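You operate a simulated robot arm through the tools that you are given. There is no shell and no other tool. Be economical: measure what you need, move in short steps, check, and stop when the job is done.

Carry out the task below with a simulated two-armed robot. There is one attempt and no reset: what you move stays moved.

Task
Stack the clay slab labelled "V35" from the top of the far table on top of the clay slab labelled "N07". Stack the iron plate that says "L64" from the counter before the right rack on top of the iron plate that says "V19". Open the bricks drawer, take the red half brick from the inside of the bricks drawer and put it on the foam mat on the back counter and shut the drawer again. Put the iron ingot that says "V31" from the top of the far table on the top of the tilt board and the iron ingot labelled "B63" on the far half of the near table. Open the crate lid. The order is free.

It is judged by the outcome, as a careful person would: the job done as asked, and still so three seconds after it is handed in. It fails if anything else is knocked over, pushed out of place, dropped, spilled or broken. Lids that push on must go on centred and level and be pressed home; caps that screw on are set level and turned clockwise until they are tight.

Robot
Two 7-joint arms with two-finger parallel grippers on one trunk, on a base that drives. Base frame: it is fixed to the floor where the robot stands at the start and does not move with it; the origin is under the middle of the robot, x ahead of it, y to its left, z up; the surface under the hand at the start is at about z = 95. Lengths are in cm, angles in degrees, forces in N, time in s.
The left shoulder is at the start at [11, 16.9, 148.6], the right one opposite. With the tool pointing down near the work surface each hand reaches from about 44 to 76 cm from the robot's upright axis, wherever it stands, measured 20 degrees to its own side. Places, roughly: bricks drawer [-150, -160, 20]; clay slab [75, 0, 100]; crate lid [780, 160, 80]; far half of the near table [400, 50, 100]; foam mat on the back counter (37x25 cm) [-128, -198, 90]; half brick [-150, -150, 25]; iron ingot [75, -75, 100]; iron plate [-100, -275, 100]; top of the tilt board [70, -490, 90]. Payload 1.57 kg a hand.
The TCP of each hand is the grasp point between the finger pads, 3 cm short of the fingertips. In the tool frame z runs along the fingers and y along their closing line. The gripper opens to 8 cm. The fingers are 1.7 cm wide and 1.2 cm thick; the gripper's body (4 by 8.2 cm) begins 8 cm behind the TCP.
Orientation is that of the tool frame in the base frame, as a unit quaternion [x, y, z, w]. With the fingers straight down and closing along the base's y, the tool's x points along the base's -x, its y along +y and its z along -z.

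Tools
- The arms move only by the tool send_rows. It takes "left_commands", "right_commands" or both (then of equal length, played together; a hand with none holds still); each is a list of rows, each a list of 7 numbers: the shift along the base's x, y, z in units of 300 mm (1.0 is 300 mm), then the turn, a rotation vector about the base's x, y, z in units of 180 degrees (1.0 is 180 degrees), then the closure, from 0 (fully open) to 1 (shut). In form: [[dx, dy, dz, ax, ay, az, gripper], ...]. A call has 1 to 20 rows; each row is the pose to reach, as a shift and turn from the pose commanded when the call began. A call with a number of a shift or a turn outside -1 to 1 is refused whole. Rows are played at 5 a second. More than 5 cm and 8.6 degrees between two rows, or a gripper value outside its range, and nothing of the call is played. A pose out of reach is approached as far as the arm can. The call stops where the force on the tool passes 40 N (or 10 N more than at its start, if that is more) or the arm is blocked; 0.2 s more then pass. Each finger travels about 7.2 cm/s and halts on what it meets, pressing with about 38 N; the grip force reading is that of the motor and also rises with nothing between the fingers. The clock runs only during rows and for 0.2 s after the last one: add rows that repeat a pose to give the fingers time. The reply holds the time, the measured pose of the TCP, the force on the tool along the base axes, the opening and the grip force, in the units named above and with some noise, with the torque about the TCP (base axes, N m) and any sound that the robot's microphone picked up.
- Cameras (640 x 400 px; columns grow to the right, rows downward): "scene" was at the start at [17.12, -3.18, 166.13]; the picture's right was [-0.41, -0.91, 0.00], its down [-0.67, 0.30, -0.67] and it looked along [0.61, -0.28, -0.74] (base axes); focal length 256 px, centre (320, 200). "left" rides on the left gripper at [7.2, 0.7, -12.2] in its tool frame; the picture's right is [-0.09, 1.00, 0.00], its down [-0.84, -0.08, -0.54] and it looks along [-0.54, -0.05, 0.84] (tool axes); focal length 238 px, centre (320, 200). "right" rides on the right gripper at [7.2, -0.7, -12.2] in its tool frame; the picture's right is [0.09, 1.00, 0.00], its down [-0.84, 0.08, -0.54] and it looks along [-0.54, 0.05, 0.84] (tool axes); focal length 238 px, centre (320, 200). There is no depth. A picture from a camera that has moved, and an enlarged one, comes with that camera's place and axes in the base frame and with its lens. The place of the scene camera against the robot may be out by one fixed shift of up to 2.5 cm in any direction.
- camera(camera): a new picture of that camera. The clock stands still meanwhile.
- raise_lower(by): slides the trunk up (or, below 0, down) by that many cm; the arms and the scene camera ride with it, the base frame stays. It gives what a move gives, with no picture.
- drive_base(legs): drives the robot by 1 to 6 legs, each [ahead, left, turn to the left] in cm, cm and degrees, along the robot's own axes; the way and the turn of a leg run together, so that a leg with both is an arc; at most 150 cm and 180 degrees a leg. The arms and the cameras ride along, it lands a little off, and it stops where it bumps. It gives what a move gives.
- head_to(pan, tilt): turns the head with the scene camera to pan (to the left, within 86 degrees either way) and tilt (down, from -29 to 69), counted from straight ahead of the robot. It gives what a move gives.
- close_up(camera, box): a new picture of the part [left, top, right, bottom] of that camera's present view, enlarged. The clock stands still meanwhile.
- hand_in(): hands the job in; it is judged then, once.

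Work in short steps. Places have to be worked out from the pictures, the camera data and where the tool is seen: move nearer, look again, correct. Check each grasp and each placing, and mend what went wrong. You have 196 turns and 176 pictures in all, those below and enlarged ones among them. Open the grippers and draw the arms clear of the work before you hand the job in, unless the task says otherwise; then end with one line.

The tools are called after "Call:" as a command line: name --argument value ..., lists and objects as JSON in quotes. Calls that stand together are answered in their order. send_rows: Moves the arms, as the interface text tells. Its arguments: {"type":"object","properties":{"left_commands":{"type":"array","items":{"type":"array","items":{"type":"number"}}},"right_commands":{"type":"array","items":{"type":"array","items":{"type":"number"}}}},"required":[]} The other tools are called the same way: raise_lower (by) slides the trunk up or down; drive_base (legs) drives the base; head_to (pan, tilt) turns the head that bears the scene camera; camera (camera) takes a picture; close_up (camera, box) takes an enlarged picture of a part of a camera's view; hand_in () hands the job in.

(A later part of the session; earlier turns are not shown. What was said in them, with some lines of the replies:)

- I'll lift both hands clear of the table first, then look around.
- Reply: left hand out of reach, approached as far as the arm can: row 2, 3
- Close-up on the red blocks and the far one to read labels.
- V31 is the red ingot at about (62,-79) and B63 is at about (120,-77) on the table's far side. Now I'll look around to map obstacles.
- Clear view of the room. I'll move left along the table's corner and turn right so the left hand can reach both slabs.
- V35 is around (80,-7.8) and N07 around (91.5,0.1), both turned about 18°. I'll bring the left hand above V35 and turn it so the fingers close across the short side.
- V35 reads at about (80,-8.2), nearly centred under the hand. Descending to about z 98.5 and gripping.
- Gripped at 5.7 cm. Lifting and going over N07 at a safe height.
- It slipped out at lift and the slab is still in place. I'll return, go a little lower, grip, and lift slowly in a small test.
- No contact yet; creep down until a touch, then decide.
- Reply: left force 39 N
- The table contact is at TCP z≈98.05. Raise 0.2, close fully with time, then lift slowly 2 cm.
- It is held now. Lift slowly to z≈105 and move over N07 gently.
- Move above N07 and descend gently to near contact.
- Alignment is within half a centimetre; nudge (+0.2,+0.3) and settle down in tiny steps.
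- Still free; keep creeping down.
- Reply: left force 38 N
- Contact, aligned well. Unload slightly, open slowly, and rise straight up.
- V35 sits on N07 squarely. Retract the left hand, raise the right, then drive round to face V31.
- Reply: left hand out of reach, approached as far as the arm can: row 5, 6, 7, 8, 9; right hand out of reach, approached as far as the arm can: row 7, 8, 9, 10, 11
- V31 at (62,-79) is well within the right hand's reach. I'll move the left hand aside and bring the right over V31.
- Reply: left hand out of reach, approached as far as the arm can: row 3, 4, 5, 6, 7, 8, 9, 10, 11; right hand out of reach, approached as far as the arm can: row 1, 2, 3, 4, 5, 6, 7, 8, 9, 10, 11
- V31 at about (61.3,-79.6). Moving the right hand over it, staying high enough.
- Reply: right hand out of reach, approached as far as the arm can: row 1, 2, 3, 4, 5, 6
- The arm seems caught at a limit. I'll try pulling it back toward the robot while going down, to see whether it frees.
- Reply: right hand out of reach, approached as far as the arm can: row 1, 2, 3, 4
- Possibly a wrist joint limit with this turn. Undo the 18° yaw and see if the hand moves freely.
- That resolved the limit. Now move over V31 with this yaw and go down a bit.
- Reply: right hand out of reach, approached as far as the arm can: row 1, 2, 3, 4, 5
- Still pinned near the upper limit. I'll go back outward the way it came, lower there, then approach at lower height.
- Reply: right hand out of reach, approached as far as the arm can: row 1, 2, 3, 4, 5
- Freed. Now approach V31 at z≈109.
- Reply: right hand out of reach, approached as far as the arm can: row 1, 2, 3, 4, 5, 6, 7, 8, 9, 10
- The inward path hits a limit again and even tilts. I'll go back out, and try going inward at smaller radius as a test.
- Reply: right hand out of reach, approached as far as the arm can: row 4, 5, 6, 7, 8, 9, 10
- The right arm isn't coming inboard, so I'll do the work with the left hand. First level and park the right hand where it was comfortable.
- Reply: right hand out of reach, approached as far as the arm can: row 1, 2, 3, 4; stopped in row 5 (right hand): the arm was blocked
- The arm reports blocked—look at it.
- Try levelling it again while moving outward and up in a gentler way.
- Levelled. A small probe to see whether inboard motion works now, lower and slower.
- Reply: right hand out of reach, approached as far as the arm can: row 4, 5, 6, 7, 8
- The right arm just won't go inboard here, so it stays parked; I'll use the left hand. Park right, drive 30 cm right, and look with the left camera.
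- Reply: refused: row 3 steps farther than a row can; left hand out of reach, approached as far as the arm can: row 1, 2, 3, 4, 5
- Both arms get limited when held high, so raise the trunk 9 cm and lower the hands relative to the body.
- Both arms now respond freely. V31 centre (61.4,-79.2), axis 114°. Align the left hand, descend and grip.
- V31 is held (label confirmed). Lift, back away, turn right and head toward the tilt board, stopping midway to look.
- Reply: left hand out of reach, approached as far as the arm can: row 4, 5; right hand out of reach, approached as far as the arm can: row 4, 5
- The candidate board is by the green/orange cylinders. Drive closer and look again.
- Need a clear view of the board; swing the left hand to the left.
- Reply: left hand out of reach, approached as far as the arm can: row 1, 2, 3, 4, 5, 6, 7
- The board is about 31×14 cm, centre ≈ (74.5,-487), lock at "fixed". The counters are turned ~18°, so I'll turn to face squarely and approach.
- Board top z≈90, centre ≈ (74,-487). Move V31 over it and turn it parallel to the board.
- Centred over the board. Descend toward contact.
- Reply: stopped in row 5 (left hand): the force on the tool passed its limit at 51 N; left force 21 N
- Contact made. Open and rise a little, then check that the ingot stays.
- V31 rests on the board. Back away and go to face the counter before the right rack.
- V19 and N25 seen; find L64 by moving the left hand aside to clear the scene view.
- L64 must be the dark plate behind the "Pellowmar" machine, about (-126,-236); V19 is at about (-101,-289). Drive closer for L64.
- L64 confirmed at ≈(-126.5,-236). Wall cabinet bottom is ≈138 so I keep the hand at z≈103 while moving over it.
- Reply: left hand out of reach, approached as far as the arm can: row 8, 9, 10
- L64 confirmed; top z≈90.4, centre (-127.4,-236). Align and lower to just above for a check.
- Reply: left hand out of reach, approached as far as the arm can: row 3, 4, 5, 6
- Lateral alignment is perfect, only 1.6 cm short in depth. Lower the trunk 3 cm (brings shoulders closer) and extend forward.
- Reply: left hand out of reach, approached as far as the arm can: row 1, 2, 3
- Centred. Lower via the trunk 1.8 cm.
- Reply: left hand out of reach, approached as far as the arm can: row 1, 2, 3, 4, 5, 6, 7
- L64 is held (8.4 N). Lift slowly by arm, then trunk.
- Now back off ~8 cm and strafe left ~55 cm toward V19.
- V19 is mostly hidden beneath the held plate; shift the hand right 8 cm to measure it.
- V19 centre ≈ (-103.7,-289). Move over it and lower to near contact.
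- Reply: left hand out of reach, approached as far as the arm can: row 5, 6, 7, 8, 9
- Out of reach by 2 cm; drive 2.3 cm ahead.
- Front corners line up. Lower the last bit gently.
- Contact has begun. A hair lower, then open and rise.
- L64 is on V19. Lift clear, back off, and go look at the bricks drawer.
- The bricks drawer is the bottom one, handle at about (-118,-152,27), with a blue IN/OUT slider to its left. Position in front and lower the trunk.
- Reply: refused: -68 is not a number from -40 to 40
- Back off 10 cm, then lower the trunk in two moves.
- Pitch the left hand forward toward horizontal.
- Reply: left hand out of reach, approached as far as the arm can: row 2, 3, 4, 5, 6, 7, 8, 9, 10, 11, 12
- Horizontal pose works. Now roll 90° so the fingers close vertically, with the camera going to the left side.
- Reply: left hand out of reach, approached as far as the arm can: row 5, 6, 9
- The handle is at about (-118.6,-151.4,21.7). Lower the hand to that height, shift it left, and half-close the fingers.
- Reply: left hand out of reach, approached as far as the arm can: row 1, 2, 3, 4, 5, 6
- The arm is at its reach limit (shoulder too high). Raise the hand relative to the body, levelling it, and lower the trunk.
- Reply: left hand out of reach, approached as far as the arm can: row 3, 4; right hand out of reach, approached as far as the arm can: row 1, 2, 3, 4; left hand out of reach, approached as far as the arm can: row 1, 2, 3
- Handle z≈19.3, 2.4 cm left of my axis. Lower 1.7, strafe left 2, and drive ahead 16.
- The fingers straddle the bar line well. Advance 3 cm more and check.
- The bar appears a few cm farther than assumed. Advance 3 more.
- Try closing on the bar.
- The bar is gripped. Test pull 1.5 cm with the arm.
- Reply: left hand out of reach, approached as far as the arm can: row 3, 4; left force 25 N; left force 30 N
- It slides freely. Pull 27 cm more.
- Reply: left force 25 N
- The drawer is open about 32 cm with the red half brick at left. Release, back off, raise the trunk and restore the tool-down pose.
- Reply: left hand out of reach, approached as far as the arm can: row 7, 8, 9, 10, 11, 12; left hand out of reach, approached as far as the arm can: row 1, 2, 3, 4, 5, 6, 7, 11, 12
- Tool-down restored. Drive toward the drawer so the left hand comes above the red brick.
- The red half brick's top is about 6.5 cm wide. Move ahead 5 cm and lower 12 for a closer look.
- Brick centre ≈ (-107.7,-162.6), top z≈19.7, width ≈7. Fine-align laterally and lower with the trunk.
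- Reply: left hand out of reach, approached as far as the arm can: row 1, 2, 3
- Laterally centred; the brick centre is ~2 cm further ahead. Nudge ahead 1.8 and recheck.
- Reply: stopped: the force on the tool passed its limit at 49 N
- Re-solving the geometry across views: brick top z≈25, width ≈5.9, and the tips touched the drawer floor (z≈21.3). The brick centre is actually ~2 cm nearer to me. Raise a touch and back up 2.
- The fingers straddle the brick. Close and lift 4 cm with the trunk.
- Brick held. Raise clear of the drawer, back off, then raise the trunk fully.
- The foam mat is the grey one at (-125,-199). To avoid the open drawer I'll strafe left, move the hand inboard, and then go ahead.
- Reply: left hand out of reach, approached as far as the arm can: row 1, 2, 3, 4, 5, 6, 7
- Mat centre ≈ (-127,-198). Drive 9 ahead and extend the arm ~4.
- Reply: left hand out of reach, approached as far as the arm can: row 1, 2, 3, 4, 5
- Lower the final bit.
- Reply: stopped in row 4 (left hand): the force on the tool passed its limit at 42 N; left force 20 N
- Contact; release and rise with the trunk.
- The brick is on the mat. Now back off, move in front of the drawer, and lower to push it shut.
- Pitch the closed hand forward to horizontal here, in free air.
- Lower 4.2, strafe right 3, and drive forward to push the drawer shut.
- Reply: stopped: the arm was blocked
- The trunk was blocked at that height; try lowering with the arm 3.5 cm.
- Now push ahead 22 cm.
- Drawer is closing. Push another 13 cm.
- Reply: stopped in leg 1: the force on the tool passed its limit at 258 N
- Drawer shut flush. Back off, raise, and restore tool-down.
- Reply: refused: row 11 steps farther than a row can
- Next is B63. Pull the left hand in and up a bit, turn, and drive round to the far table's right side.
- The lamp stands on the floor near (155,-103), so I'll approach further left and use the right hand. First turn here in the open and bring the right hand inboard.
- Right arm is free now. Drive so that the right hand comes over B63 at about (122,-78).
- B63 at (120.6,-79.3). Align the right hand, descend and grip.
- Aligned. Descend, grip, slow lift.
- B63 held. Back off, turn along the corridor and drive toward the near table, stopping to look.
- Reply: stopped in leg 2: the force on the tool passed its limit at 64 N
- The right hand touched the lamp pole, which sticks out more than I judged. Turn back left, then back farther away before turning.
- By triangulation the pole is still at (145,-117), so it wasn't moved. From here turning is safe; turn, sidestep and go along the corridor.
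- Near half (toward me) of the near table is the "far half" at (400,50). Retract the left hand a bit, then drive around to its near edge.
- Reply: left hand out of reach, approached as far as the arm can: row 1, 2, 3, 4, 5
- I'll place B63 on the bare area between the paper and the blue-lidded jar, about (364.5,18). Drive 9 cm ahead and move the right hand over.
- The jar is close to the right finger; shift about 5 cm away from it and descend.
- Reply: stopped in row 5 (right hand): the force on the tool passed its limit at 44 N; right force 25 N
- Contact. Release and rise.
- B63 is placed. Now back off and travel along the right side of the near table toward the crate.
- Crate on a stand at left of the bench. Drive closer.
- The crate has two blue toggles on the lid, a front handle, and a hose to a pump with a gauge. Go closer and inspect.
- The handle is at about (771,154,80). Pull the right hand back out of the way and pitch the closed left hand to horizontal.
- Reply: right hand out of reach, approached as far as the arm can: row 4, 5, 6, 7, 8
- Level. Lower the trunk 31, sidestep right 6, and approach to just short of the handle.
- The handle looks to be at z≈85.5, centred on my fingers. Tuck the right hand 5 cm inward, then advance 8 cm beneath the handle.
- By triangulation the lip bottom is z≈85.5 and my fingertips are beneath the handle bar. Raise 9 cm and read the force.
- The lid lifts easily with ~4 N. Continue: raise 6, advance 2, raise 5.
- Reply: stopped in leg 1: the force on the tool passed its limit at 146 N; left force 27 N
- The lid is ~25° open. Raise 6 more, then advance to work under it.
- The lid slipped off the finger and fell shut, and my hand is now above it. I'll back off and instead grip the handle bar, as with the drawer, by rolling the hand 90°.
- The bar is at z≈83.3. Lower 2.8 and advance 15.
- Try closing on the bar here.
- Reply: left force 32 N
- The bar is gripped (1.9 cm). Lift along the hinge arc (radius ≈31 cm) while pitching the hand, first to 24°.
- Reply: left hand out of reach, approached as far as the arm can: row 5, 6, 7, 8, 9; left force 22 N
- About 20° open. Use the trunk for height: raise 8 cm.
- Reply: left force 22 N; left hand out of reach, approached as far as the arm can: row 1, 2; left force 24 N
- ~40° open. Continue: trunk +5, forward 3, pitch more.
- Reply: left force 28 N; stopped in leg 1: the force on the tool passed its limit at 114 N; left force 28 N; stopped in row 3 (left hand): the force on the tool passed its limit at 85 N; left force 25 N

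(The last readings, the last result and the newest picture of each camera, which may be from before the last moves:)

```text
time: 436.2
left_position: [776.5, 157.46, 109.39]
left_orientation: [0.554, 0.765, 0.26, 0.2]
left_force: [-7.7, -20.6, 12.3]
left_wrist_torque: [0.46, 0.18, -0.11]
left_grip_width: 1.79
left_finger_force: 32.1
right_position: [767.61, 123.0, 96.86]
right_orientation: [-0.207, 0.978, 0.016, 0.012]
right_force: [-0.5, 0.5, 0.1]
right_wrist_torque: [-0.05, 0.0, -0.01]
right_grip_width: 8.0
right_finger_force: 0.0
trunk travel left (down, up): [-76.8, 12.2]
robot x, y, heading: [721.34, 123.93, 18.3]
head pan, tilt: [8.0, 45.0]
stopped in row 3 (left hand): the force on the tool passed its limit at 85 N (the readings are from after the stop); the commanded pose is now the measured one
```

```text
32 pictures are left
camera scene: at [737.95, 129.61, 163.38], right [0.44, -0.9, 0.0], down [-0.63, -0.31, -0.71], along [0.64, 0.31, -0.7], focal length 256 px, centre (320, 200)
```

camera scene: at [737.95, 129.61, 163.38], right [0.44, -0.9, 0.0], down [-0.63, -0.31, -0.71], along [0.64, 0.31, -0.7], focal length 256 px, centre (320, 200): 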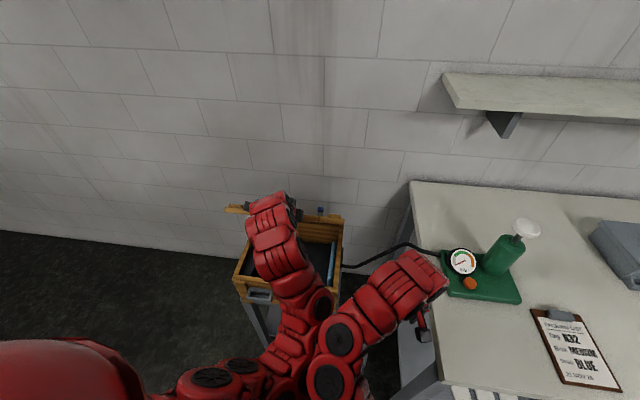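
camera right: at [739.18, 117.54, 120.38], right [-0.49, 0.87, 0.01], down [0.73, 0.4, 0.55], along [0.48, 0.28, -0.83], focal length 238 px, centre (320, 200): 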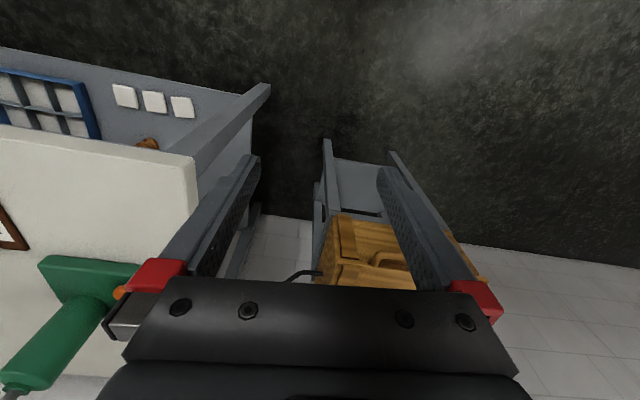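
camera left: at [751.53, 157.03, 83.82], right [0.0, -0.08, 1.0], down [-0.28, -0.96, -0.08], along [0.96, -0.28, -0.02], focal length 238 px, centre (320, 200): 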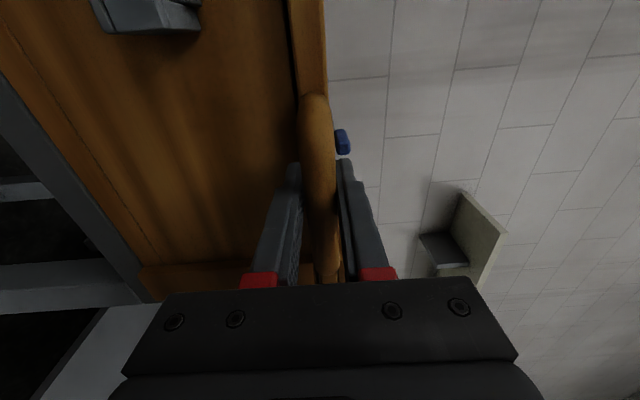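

About 57° open; the arm is pressing radially inward, so raise a bit and alternate small forward moves.

Call:
raise_lower --by 3

Call:
drive_base --legs '[[3, 0, 0]]'

Call:
raise_lower --by 2.5

Call:
drive_base --legs '[[3, 0, 0]]'

Call:
camera --camera "scene"

```text
time: 436.9
left_position: [776.69, 158.21, 111.88]
left_orientation: [0.552, 0.768, 0.258, 0.198]
left_force: [8.7, 2.1, -16.6]
left_wrist_torque: [-0.16, 0.07, -0.65]
left_grip_width: 1.76
left_finger_force: 32.3
right_position: [768.07, 123.6, 99.76]
right_orientation: [-0.208, 0.978, 0.014, 0.011]
right_force: [0.7, -0.1, 0.8]
right_wrist_torque: [-0.02, 0.02, -0.02]
right_grip_width: 8.0
right_finger_force: 0.0
trunk travel left (down, up): [-79.8, 9.2]
robot x, y, heading: [721.3, 123.47, 18.0]
head pan, tilt: [8.0, 45.0]
```

```text
time: 437.8
left_position: [779.15, 158.82, 112.2]
left_orientation: [0.552, 0.767, 0.259, 0.199]
left_force: [-10.3, -1.8, 10.1]
left_wrist_torque: [0.39, 0.23, -0.22]
left_grip_width: 1.77
left_finger_force: 32.3
right_position: [770.43, 124.3, 99.93]
right_orientation: [-0.209, 0.978, 0.015, 0.013]
right_force: [-0.1, 0.4, 1.1]
right_wrist_torque: [0.02, -0.01, 0.03]
right_grip_width: 7.99
right_finger_force: 0.0
trunk travel left (down, up): [-79.8, 9.2]
robot x, y, heading: [724.64, 124.31, 18.1]
head pan, tilt: [8.0, 45.0]
```

```text
time: 438.5
left_position: [779.52, 159.12, 114.45]
left_orientation: [0.553, 0.768, 0.257, 0.196]
left_force: [7.6, 2.3, -19.9]
left_wrist_torque: [0.21, 0.18, -0.5]
left_grip_width: 1.79
left_finger_force: 32.3
right_position: [770.88, 124.43, 102.1]
right_orientation: [-0.208, 0.978, 0.013, 0.01]
right_force: [-0.7, 0.0, 0.7]
right_wrist_torque: [0.03, -0.03, 0.0]
right_grip_width: 8.0
right_finger_force: 0.0
trunk travel left (down, up): [-82.3, 6.7]
robot x, y, heading: [724.39, 124.89, 18.2]
head pan, tilt: [8.0, 45.0]
```

```text
time: 439.3
left_position: [782.06, 159.88, 114.73]
left_orientation: [0.551, 0.768, 0.259, 0.199]
left_force: [-9.2, -3.0, 15.3]
left_wrist_torque: [0.04, 0.09, -0.61]
left_grip_width: 1.78
left_finger_force: 32.0
right_position: [773.24, 125.26, 102.44]
right_orientation: [-0.208, 0.978, 0.014, 0.012]
right_force: [-0.2, -0.5, -0.5]
right_wrist_torque: [0.0, 0.05, 0.02]
right_grip_width: 7.98
right_finger_force: 0.2
trunk travel left (down, up): [-82.3, 6.7]
robot x, y, heading: [726.98, 125.95, 18.2]
head pan, tilt: [8.0, 45.0]
```

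```text
31 pictures are left
camera scene: at [743.68, 131.77, 168.88], right [0.44, -0.9, 0.0], down [-0.63, -0.31, -0.71], along [0.64, 0.31, -0.71], focal length 256 px, centre (320, 200)
```

scene: 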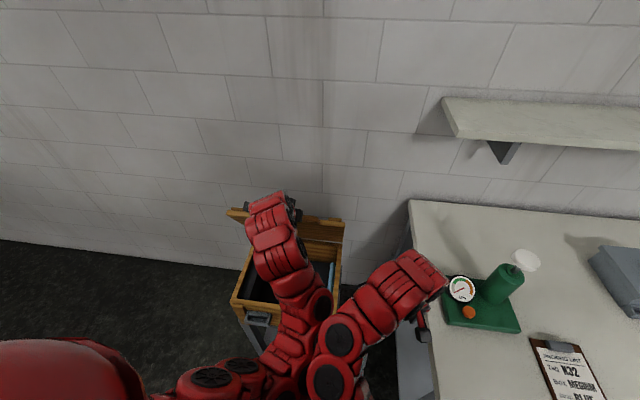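

Working; now ~59° with radius ≈36.6. Continue in small alternating steps.

Call:
raise_lower --by 2.2

Call:
drive_base --legs '[[3.5, 0, 0]]'

Call:
send_rows --left_commands '[[0, 0, 0.01, -0.0103, 0.0317, 0, 1], [0.01, 0.003, 0.02, -0.0206, 0.0634, 0, 1], [0.01, 0.003, 0.02, -0.0206, 0.0634, 0, 1]]'

Call:
raise_lower --by 1.6

Call:
drive_base --legs '[[3.5, 0, 0]]'

Call:
camera --camera "scene"

```text
time: 440.0
left_position: [782.36, 160.05, 116.54]
left_orientation: [0.552, 0.769, 0.257, 0.197]
left_force: [7.7, 0.6, -22.7]
left_wrist_torque: [0.31, 0.23, -0.42]
left_grip_width: 1.83
left_finger_force: 32.5
right_position: [773.66, 125.41, 104.33]
right_orientation: [-0.207, 0.978, 0.015, 0.01]
right_force: [0.4, 0.1, 0.5]
right_wrist_torque: [0.03, 0.01, 0.01]
right_grip_width: 8.02
right_finger_force: 0.2
trunk travel left (down, up): [-84.5, 4.5]
robot x, y, heading: [727.11, 125.6, 18.3]
head pan, tilt: [8.0, 45.0]
```

```text
time: 440.8
left_position: [785.48, 161.07, 117.06]
left_orientation: [0.551, 0.768, 0.259, 0.2]
left_force: [-6.1, -1.0, 13.6]
left_wrist_torque: [-0.22, -0.01, -0.86]
left_grip_width: 1.79
left_finger_force: 32.2
right_position: [776.53, 126.34, 104.55]
right_orientation: [-0.208, 0.978, 0.013, 0.012]
right_force: [0.5, -0.2, 0.7]
right_wrist_torque: [0.03, 0.03, -0.01]
right_grip_width: 8.01
right_finger_force: 0.0
trunk travel left (down, up): [-84.5, 4.5]
robot x, y, heading: [730.31, 126.85, 17.8]
head pan, tilt: [8.0, 45.0]
```

```text
time: 441.3
left_position: [784.94, 162.69, 116.51]
left_orientation: [0.556, 0.788, 0.224, 0.14]
left_force: [12.5, -36.6, -1.0]
left_wrist_torque: [-0.34, -0.23, -0.53]
left_grip_width: 1.81
left_finger_force: 32.4
right_position: [777.23, 124.81, 104.68]
right_orientation: [-0.189, 0.982, 0.016, 0.018]
right_force: [-0.6, 0.5, 0.8]
right_wrist_torque: [-0.03, -0.06, -0.05]
right_grip_width: 7.97
right_finger_force: 0.1
trunk travel left (down, up): [-84.5, 4.5]
robot x, y, heading: [731.19, 126.99, 17.7]
head pan, tilt: [8.0, 45.0]
stopped in row 2 (left hand): the force on the tool passed its limit at 49 N (the readings are from after the stop); the commanded pose is now the measured one
```

```text
time: 441.9
left_position: [785.03, 162.94, 117.89]
left_orientation: [0.553, 0.791, 0.226, 0.135]
left_force: [14.3, -26.4, -22.7]
left_wrist_torque: [-1.14, 0.09, -0.2]
left_grip_width: 1.81
left_finger_force: 32.7
right_position: [777.81, 125.0, 106.28]
right_orientation: [-0.189, 0.982, 0.018, 0.017]
right_force: [-0.5, -0.1, 0.6]
right_wrist_torque: [-0.02, 0.0, 0.02]
right_grip_width: 8.02
right_finger_force: 0.0
trunk travel left (down, up): [-86.1, 2.9]
robot x, y, heading: [730.68, 126.65, 17.8]
head pan, tilt: [8.0, 45.0]
```

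```text
time: 442.8
left_position: [787.77, 164.16, 118.42]
left_orientation: [0.55, 0.791, 0.231, 0.138]
left_force: [-4.5, -17.6, 29.9]
left_wrist_torque: [-0.83, 0.2, -0.13]
left_grip_width: 2.1
left_finger_force: 34.2
right_position: [780.39, 125.94, 106.51]
right_orientation: [-0.189, 0.982, 0.017, 0.021]
right_force: [0.5, 0.4, 0.1]
right_wrist_torque: [0.0, 0.0, 0.0]
right_grip_width: 8.02
right_finger_force: 0.0
trunk travel left (down, up): [-86.1, 2.9]
robot x, y, heading: [733.5, 127.95, 17.8]
head pan, tilt: [8.0, 45.0]
```

```text
30 pictures are left
camera scene: at [750.21, 133.26, 172.7], right [0.44, -0.9, 0.0], down [-0.63, -0.31, -0.71], along [0.64, 0.31, -0.7], focal length 256 px, centre (320, 200)
```

scene: 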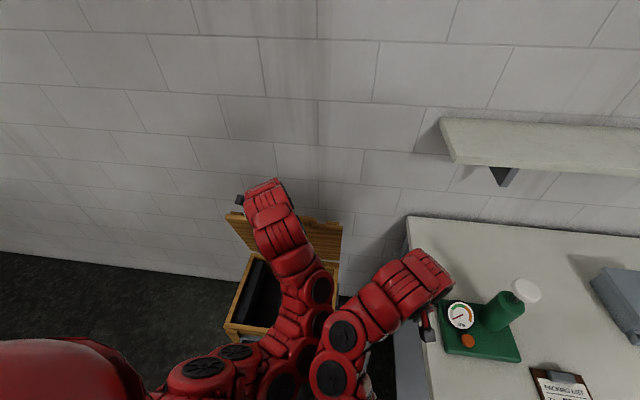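

~71° now. Push forward with the arm, slightly up.

Call:
send_rows --left_commands '[[0.03, 0.01, 0.02, 0, 0, 0, 1], [0.06, 0.02, 0.035, 0, 0, 0, 1], [0.09, 0.03, 0.045, 0, 0, 0, 1], [0.12, 0.04, 0.055, 0, 0, 0, 1], [0.15, 0.05, 0.06, 0, 0, 0, 1], [0.18, 0.06, 0.065, 0, 0, 0, 1]]'

Call:
camera --camera "scene"

```text
time: 444.2
left_position: [793.61, 166.46, 119.98]
left_orientation: [0.55, 0.792, 0.228, 0.137]
left_force: [2.4, -8.9, -8.3]
left_wrist_torque: [-0.39, 0.31, 0.05]
left_grip_width: 2.11
left_finger_force: 33.9
right_position: [780.81, 126.25, 106.38]
right_orientation: [-0.19, 0.982, 0.015, 0.018]
right_force: [-0.1, -0.9, 0.2]
right_wrist_torque: [-0.02, 0.02, 0.03]
right_grip_width: 8.02
right_finger_force: 0.1
trunk travel left (down, up): [-86.1, 2.9]
robot x, y, heading: [733.69, 127.93, 18.2]
head pan, tilt: [8.0, 45.0]
```

```text
29 pictures are left
camera scene: at [750.89, 133.79, 172.62], right [0.44, -0.9, 0.0], down [-0.64, -0.31, -0.71], along [0.63, 0.31, -0.71], focal length 256 px, centre (320, 200)
```

scene: 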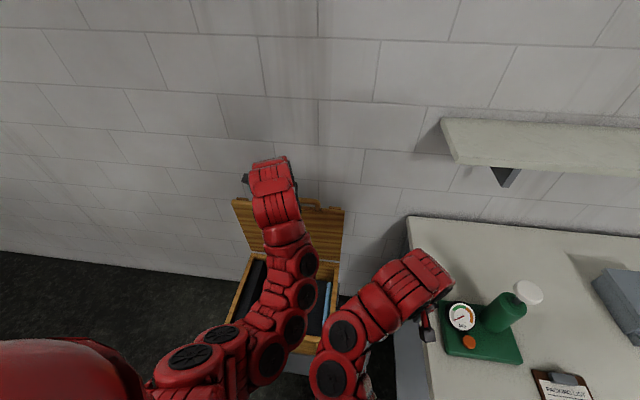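

~81°. Keep pushing past vertical.

Call:
send_rows --left_commands '[[0.03, 0.01, 0.01, 0, 0, 0, 1], [0.06, 0.02, 0.012, 0, 0, 0, 1], [0.09, 0.03, 0.012, 0, 0, 0, 1], [0.12, 0.04, 0.012, 0, 0, 0, 1], [0.15, 0.05, 0.01, 0, 0, 0, 1], [0.18, 0.06, 0.005, 0, 0, 0, 1], [0.21, 0.07, 0, 0, 0, 0, 1], [0.24, 0.08, -0.01, 0, 0, 0, 1], [0.27, 0.09, -0.02, 0, 0, 0, 1], [0.3, 0.1, -0.03, 0, 0, 0, 1]]'

Call:
camera --camera "scene"

```text
time: 446.6
left_position: [801.76, 169.17, 119.88]
left_orientation: [0.548, 0.791, 0.233, 0.142]
left_force: [-20.9, -11.3, 20.0]
left_wrist_torque: [0.49, 0.97, 0.37]
left_grip_width: 2.0
left_finger_force: 33.9
right_position: [779.94, 126.07, 106.56]
right_orientation: [-0.19, 0.981, 0.017, 0.022]
right_force: [0.1, -0.6, 0.1]
right_wrist_torque: [0.02, -0.01, 0.0]
right_grip_width: 8.01
right_finger_force: 0.1
trunk travel left (down, up): [-86.1, 2.9]
robot x, y, heading: [733.93, 128.06, 17.8]
head pan, tilt: [8.0, 45.0]
stopped in row 10 (left hand): the force on the tool passed its limit at 41 N (the readings are from after the stop); the commanded pose is now the measured one
```

```text
28 pictures are left
camera scene: at [749.56, 133.39, 172.73], right [0.44, -0.9, 0.0], down [-0.63, -0.31, -0.71], along [0.64, 0.31, -0.7], focal length 256 px, centre (320, 200)
```

scene: 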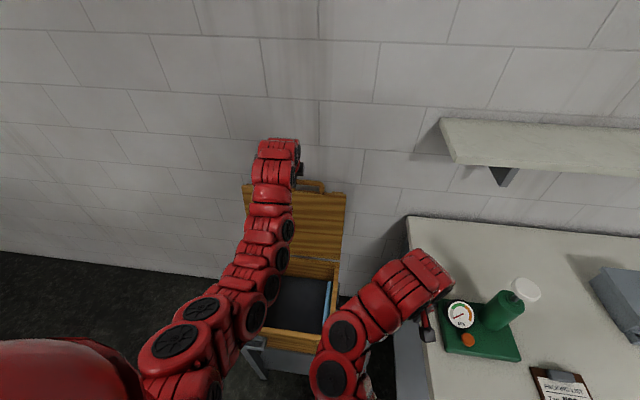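

It reached a stop just past vertical (~94°). Open the gripper slightly and see whether the lid stays.

Call:
send_rows --left_commands '[[0, 0, 0, 0, 0, 0, 0.7], [0, 0, 0, 0, 0, 0, 0.45], [0, 0, 0, 0, 0, 0, 0.45], [0, 0, 0, 0, 0, 0, 0.45]]'

Call:
camera --camera "left"

Call:
close_up --camera "scene" --box '[200, 120, 400, 360]'

```text
time: 447.6
left_position: [802.42, 169.52, 119.31]
left_orientation: [0.548, 0.792, 0.23, 0.139]
left_force: [-1.2, 0.0, -0.7]
left_wrist_torque: [-0.01, 0.01, -0.02]
left_grip_width: 4.42
left_finger_force: 0.1
right_position: [780.79, 126.35, 106.45]
right_orientation: [-0.19, 0.982, 0.015, 0.019]
right_force: [1.2, 0.4, -0.6]
right_wrist_torque: [-0.02, -0.01, 0.01]
right_grip_width: 7.99
right_finger_force: 0.1
trunk travel left (down, up): [-86.1, 2.9]
robot x, y, heading: [733.84, 127.54, 17.9]
head pan, tilt: [8.0, 45.0]
```

```text
27 pictures are left
camera left: at [794.47, 173.71, 130.35], right [0.83, 0.2, 0.51], down [-0.02, -0.92, 0.4], along [0.55, -0.34, -0.76], focal length 238 px, centre (320, 200)
```

left: 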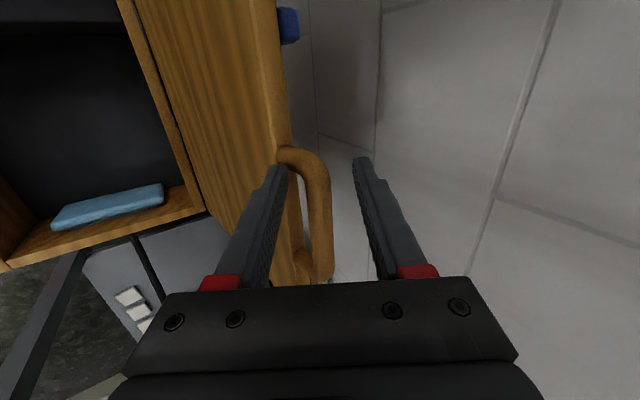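

```text
1.67 times, centred on (300, 240) of scene
camera zoom: at [750.59, 133.94, 172.63], right [0.44, -0.9, 0.0], down [-0.64, -0.31, -0.71], along [0.64, 0.31, -0.71], focal length 427 px, centre (353, 133)
```

zoom: 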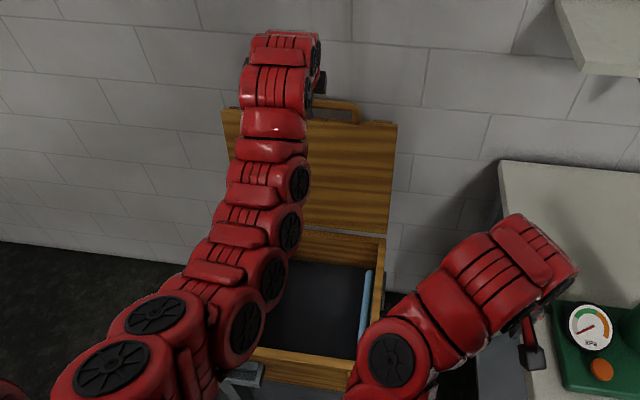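

The lid stands by itself (no contact force). Open wider and withdraw upward along the finger direction.

Call:
send_rows --left_commands '[[0, 0, 0, 0, 0, 0, 0.2], [0, 0, 0, 0, 0, 0, 0.1], [-0.024, -0.011, 0.043, 0, 0, 0, 0.1], [-0.048, -0.022, 0.086, 0, 0, 0, 0.1], [-0.07, -0.032, 0.128, 0, 0, 0, 0.1]]'

Call:
camera --camera "left"

```text
time: 448.8
left_position: [800.09, 168.58, 123.16]
left_orientation: [0.549, 0.792, 0.23, 0.138]
left_force: [0.9, 0.6, -0.1]
left_wrist_torque: [-0.02, 0.0, -0.02]
left_grip_width: 7.19
left_finger_force: 0.0
right_position: [780.6, 126.5, 106.46]
right_orientation: [-0.19, 0.981, 0.015, 0.018]
right_force: [0.7, 0.4, 0.1]
right_wrist_torque: [0.02, 0.01, 0.03]
right_grip_width: 8.0
right_finger_force: 0.1
trunk travel left (down, up): [-86.1, 2.9]
robot x, y, heading: [733.72, 127.84, 18.1]
head pan, tilt: [8.0, 45.0]
```

```text
25 pictures are left
camera left: at [792.22, 172.77, 134.2], right [0.83, 0.2, 0.51], down [-0.02, -0.92, 0.4], along [0.55, -0.34, -0.76], focal length 238 px, centre (320, 200)
```

left: 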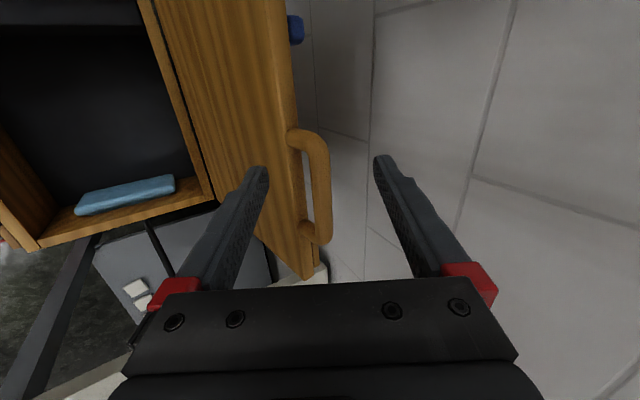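

Withdraw further.

Call:
send_rows --left_commands '[[-0.024, -0.011, 0.043, 0, 0, 0, 0.1], [-0.048, -0.022, 0.086, 0, 0, 0, 0.1], [-0.072, -0.033, 0.13, 0, 0, 0, 0.1], [-0.094, -0.042, 0.171, 0, 0, 0, 0.1], [-0.11, -0.05, 0.2, 0, 0, 0, 0.1]]'

Call:
camera --camera "left"

```text
time: 450.0
left_position: [796.75, 167.17, 129.21]
left_orientation: [0.549, 0.792, 0.23, 0.138]
left_force: [0.5, 0.0, -0.7]
left_wrist_torque: [-0.02, -0.02, -0.01]
left_grip_width: 7.21
left_finger_force: 0.1
right_position: [780.53, 126.42, 106.53]
right_orientation: [-0.19, 0.982, 0.016, 0.018]
right_force: [-0.2, 0.6, -0.2]
right_wrist_torque: [0.02, -0.03, -0.03]
right_grip_width: 8.0
right_finger_force: 0.0
trunk travel left (down, up): [-86.1, 2.9]
robot x, y, heading: [733.62, 127.73, 17.8]
head pan, tilt: [8.0, 45.0]
```

```text
24 pictures are left
camera left: at [788.94, 171.25, 140.26], right [0.84, 0.2, 0.51], down [-0.02, -0.92, 0.39], along [0.55, -0.34, -0.76], focal length 238 px, centre (320, 200)
```

left: 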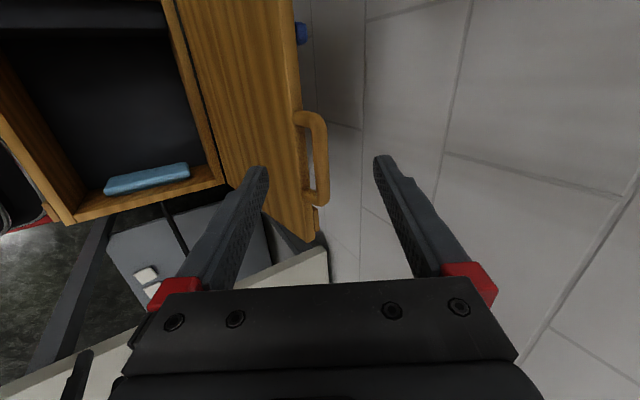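

Fingertips are now above the bar. Back off and check the lid.

Call:
drive_base --legs '[[-35, 0, 0]]'

Call:
camera --camera "scene"

```text
time: 452.2
left_position: [763.61, 156.34, 129.01]
left_orientation: [0.55, 0.791, 0.23, 0.139]
left_force: [0.0, -0.3, 0.0]
left_wrist_torque: [0.0, -0.03, 0.02]
left_grip_width: 7.22
left_finger_force: 0.1
right_position: [747.25, 115.59, 106.42]
right_orientation: [-0.189, 0.982, 0.015, 0.019]
right_force: [0.1, -1.0, -0.8]
right_wrist_torque: [0.02, -0.02, 0.02]
right_grip_width: 7.96
right_finger_force: 0.1
trunk travel left (down, up): [-86.1, 2.9]
robot x, y, heading: [700.25, 116.99, 17.8]
head pan, tilt: [8.0, 45.0]
```

```text
23 pictures are left
camera scene: at [717.31, 123.19, 172.62], right [0.43, -0.9, 0.0], down [-0.64, -0.31, -0.71], along [0.64, 0.31, -0.71], focal length 256 px, centre (320, 200)
```

scene: 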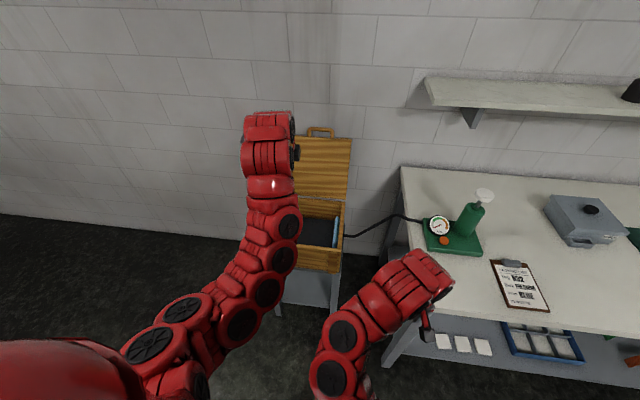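

The lid stays open. Back off another 40 cm, and take one last look.

Call:
drive_base --legs '[[-40, 0, 0]]'

Call:
close_up --camera "scene" --box '[220, 60, 460, 260]'

```text
time: 454.8
left_position: [724.66, 143.98, 129.18]
left_orientation: [0.547, 0.793, 0.229, 0.138]
left_force: [-0.4, -0.4, -0.2]
left_wrist_torque: [-0.01, 0.0, 0.0]
left_grip_width: 7.21
left_finger_force: 0.0
right_position: [708.64, 103.34, 106.44]
right_orientation: [-0.193, 0.981, 0.015, 0.018]
right_force: [0.5, 0.2, 0.0]
right_wrist_torque: [0.01, 0.02, 0.01]
right_grip_width: 8.01
right_finger_force: 0.1
trunk travel left (down, up): [-86.1, 2.9]
robot x, y, heading: [661.43, 104.85, 18.0]
head pan, tilt: [8.0, 45.0]
```

```text
2.00 times, centred on (340, 160) of scene
camera zoom: at [678.55, 110.74, 172.62], right [0.44, -0.9, 0.0], down [-0.64, -0.31, -0.71], along [0.63, 0.31, -0.71], focal length 512 px, centre (280, 280)
```

zoom: 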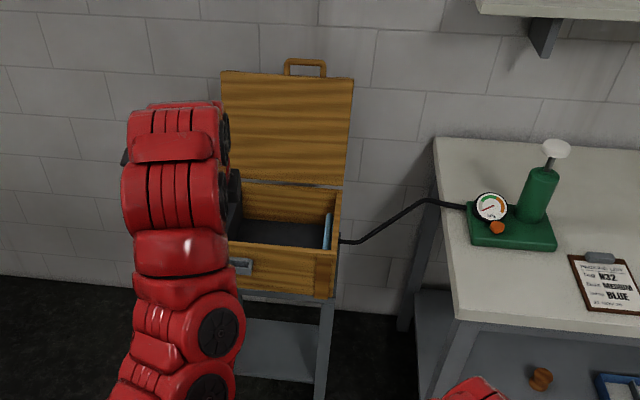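

The lid is standing open, both arms are clear of the work and the grippers are open, so I'm handing in.

Call:
hand_in

```text
The job is handed in.
```

I did every part of the job and handed it in: V35 is on N07, L64 is on V19, and the red half brick is on the foam mat with the drawer shut again. V31 is on the tilt board, B63 is on the far half of the near table, and the crate lid is open. Along the way the right hand touched the floor lamp's pole by the far table, but the lamp did not appear to have moved. The crate lid also fell shut once before I got it open.
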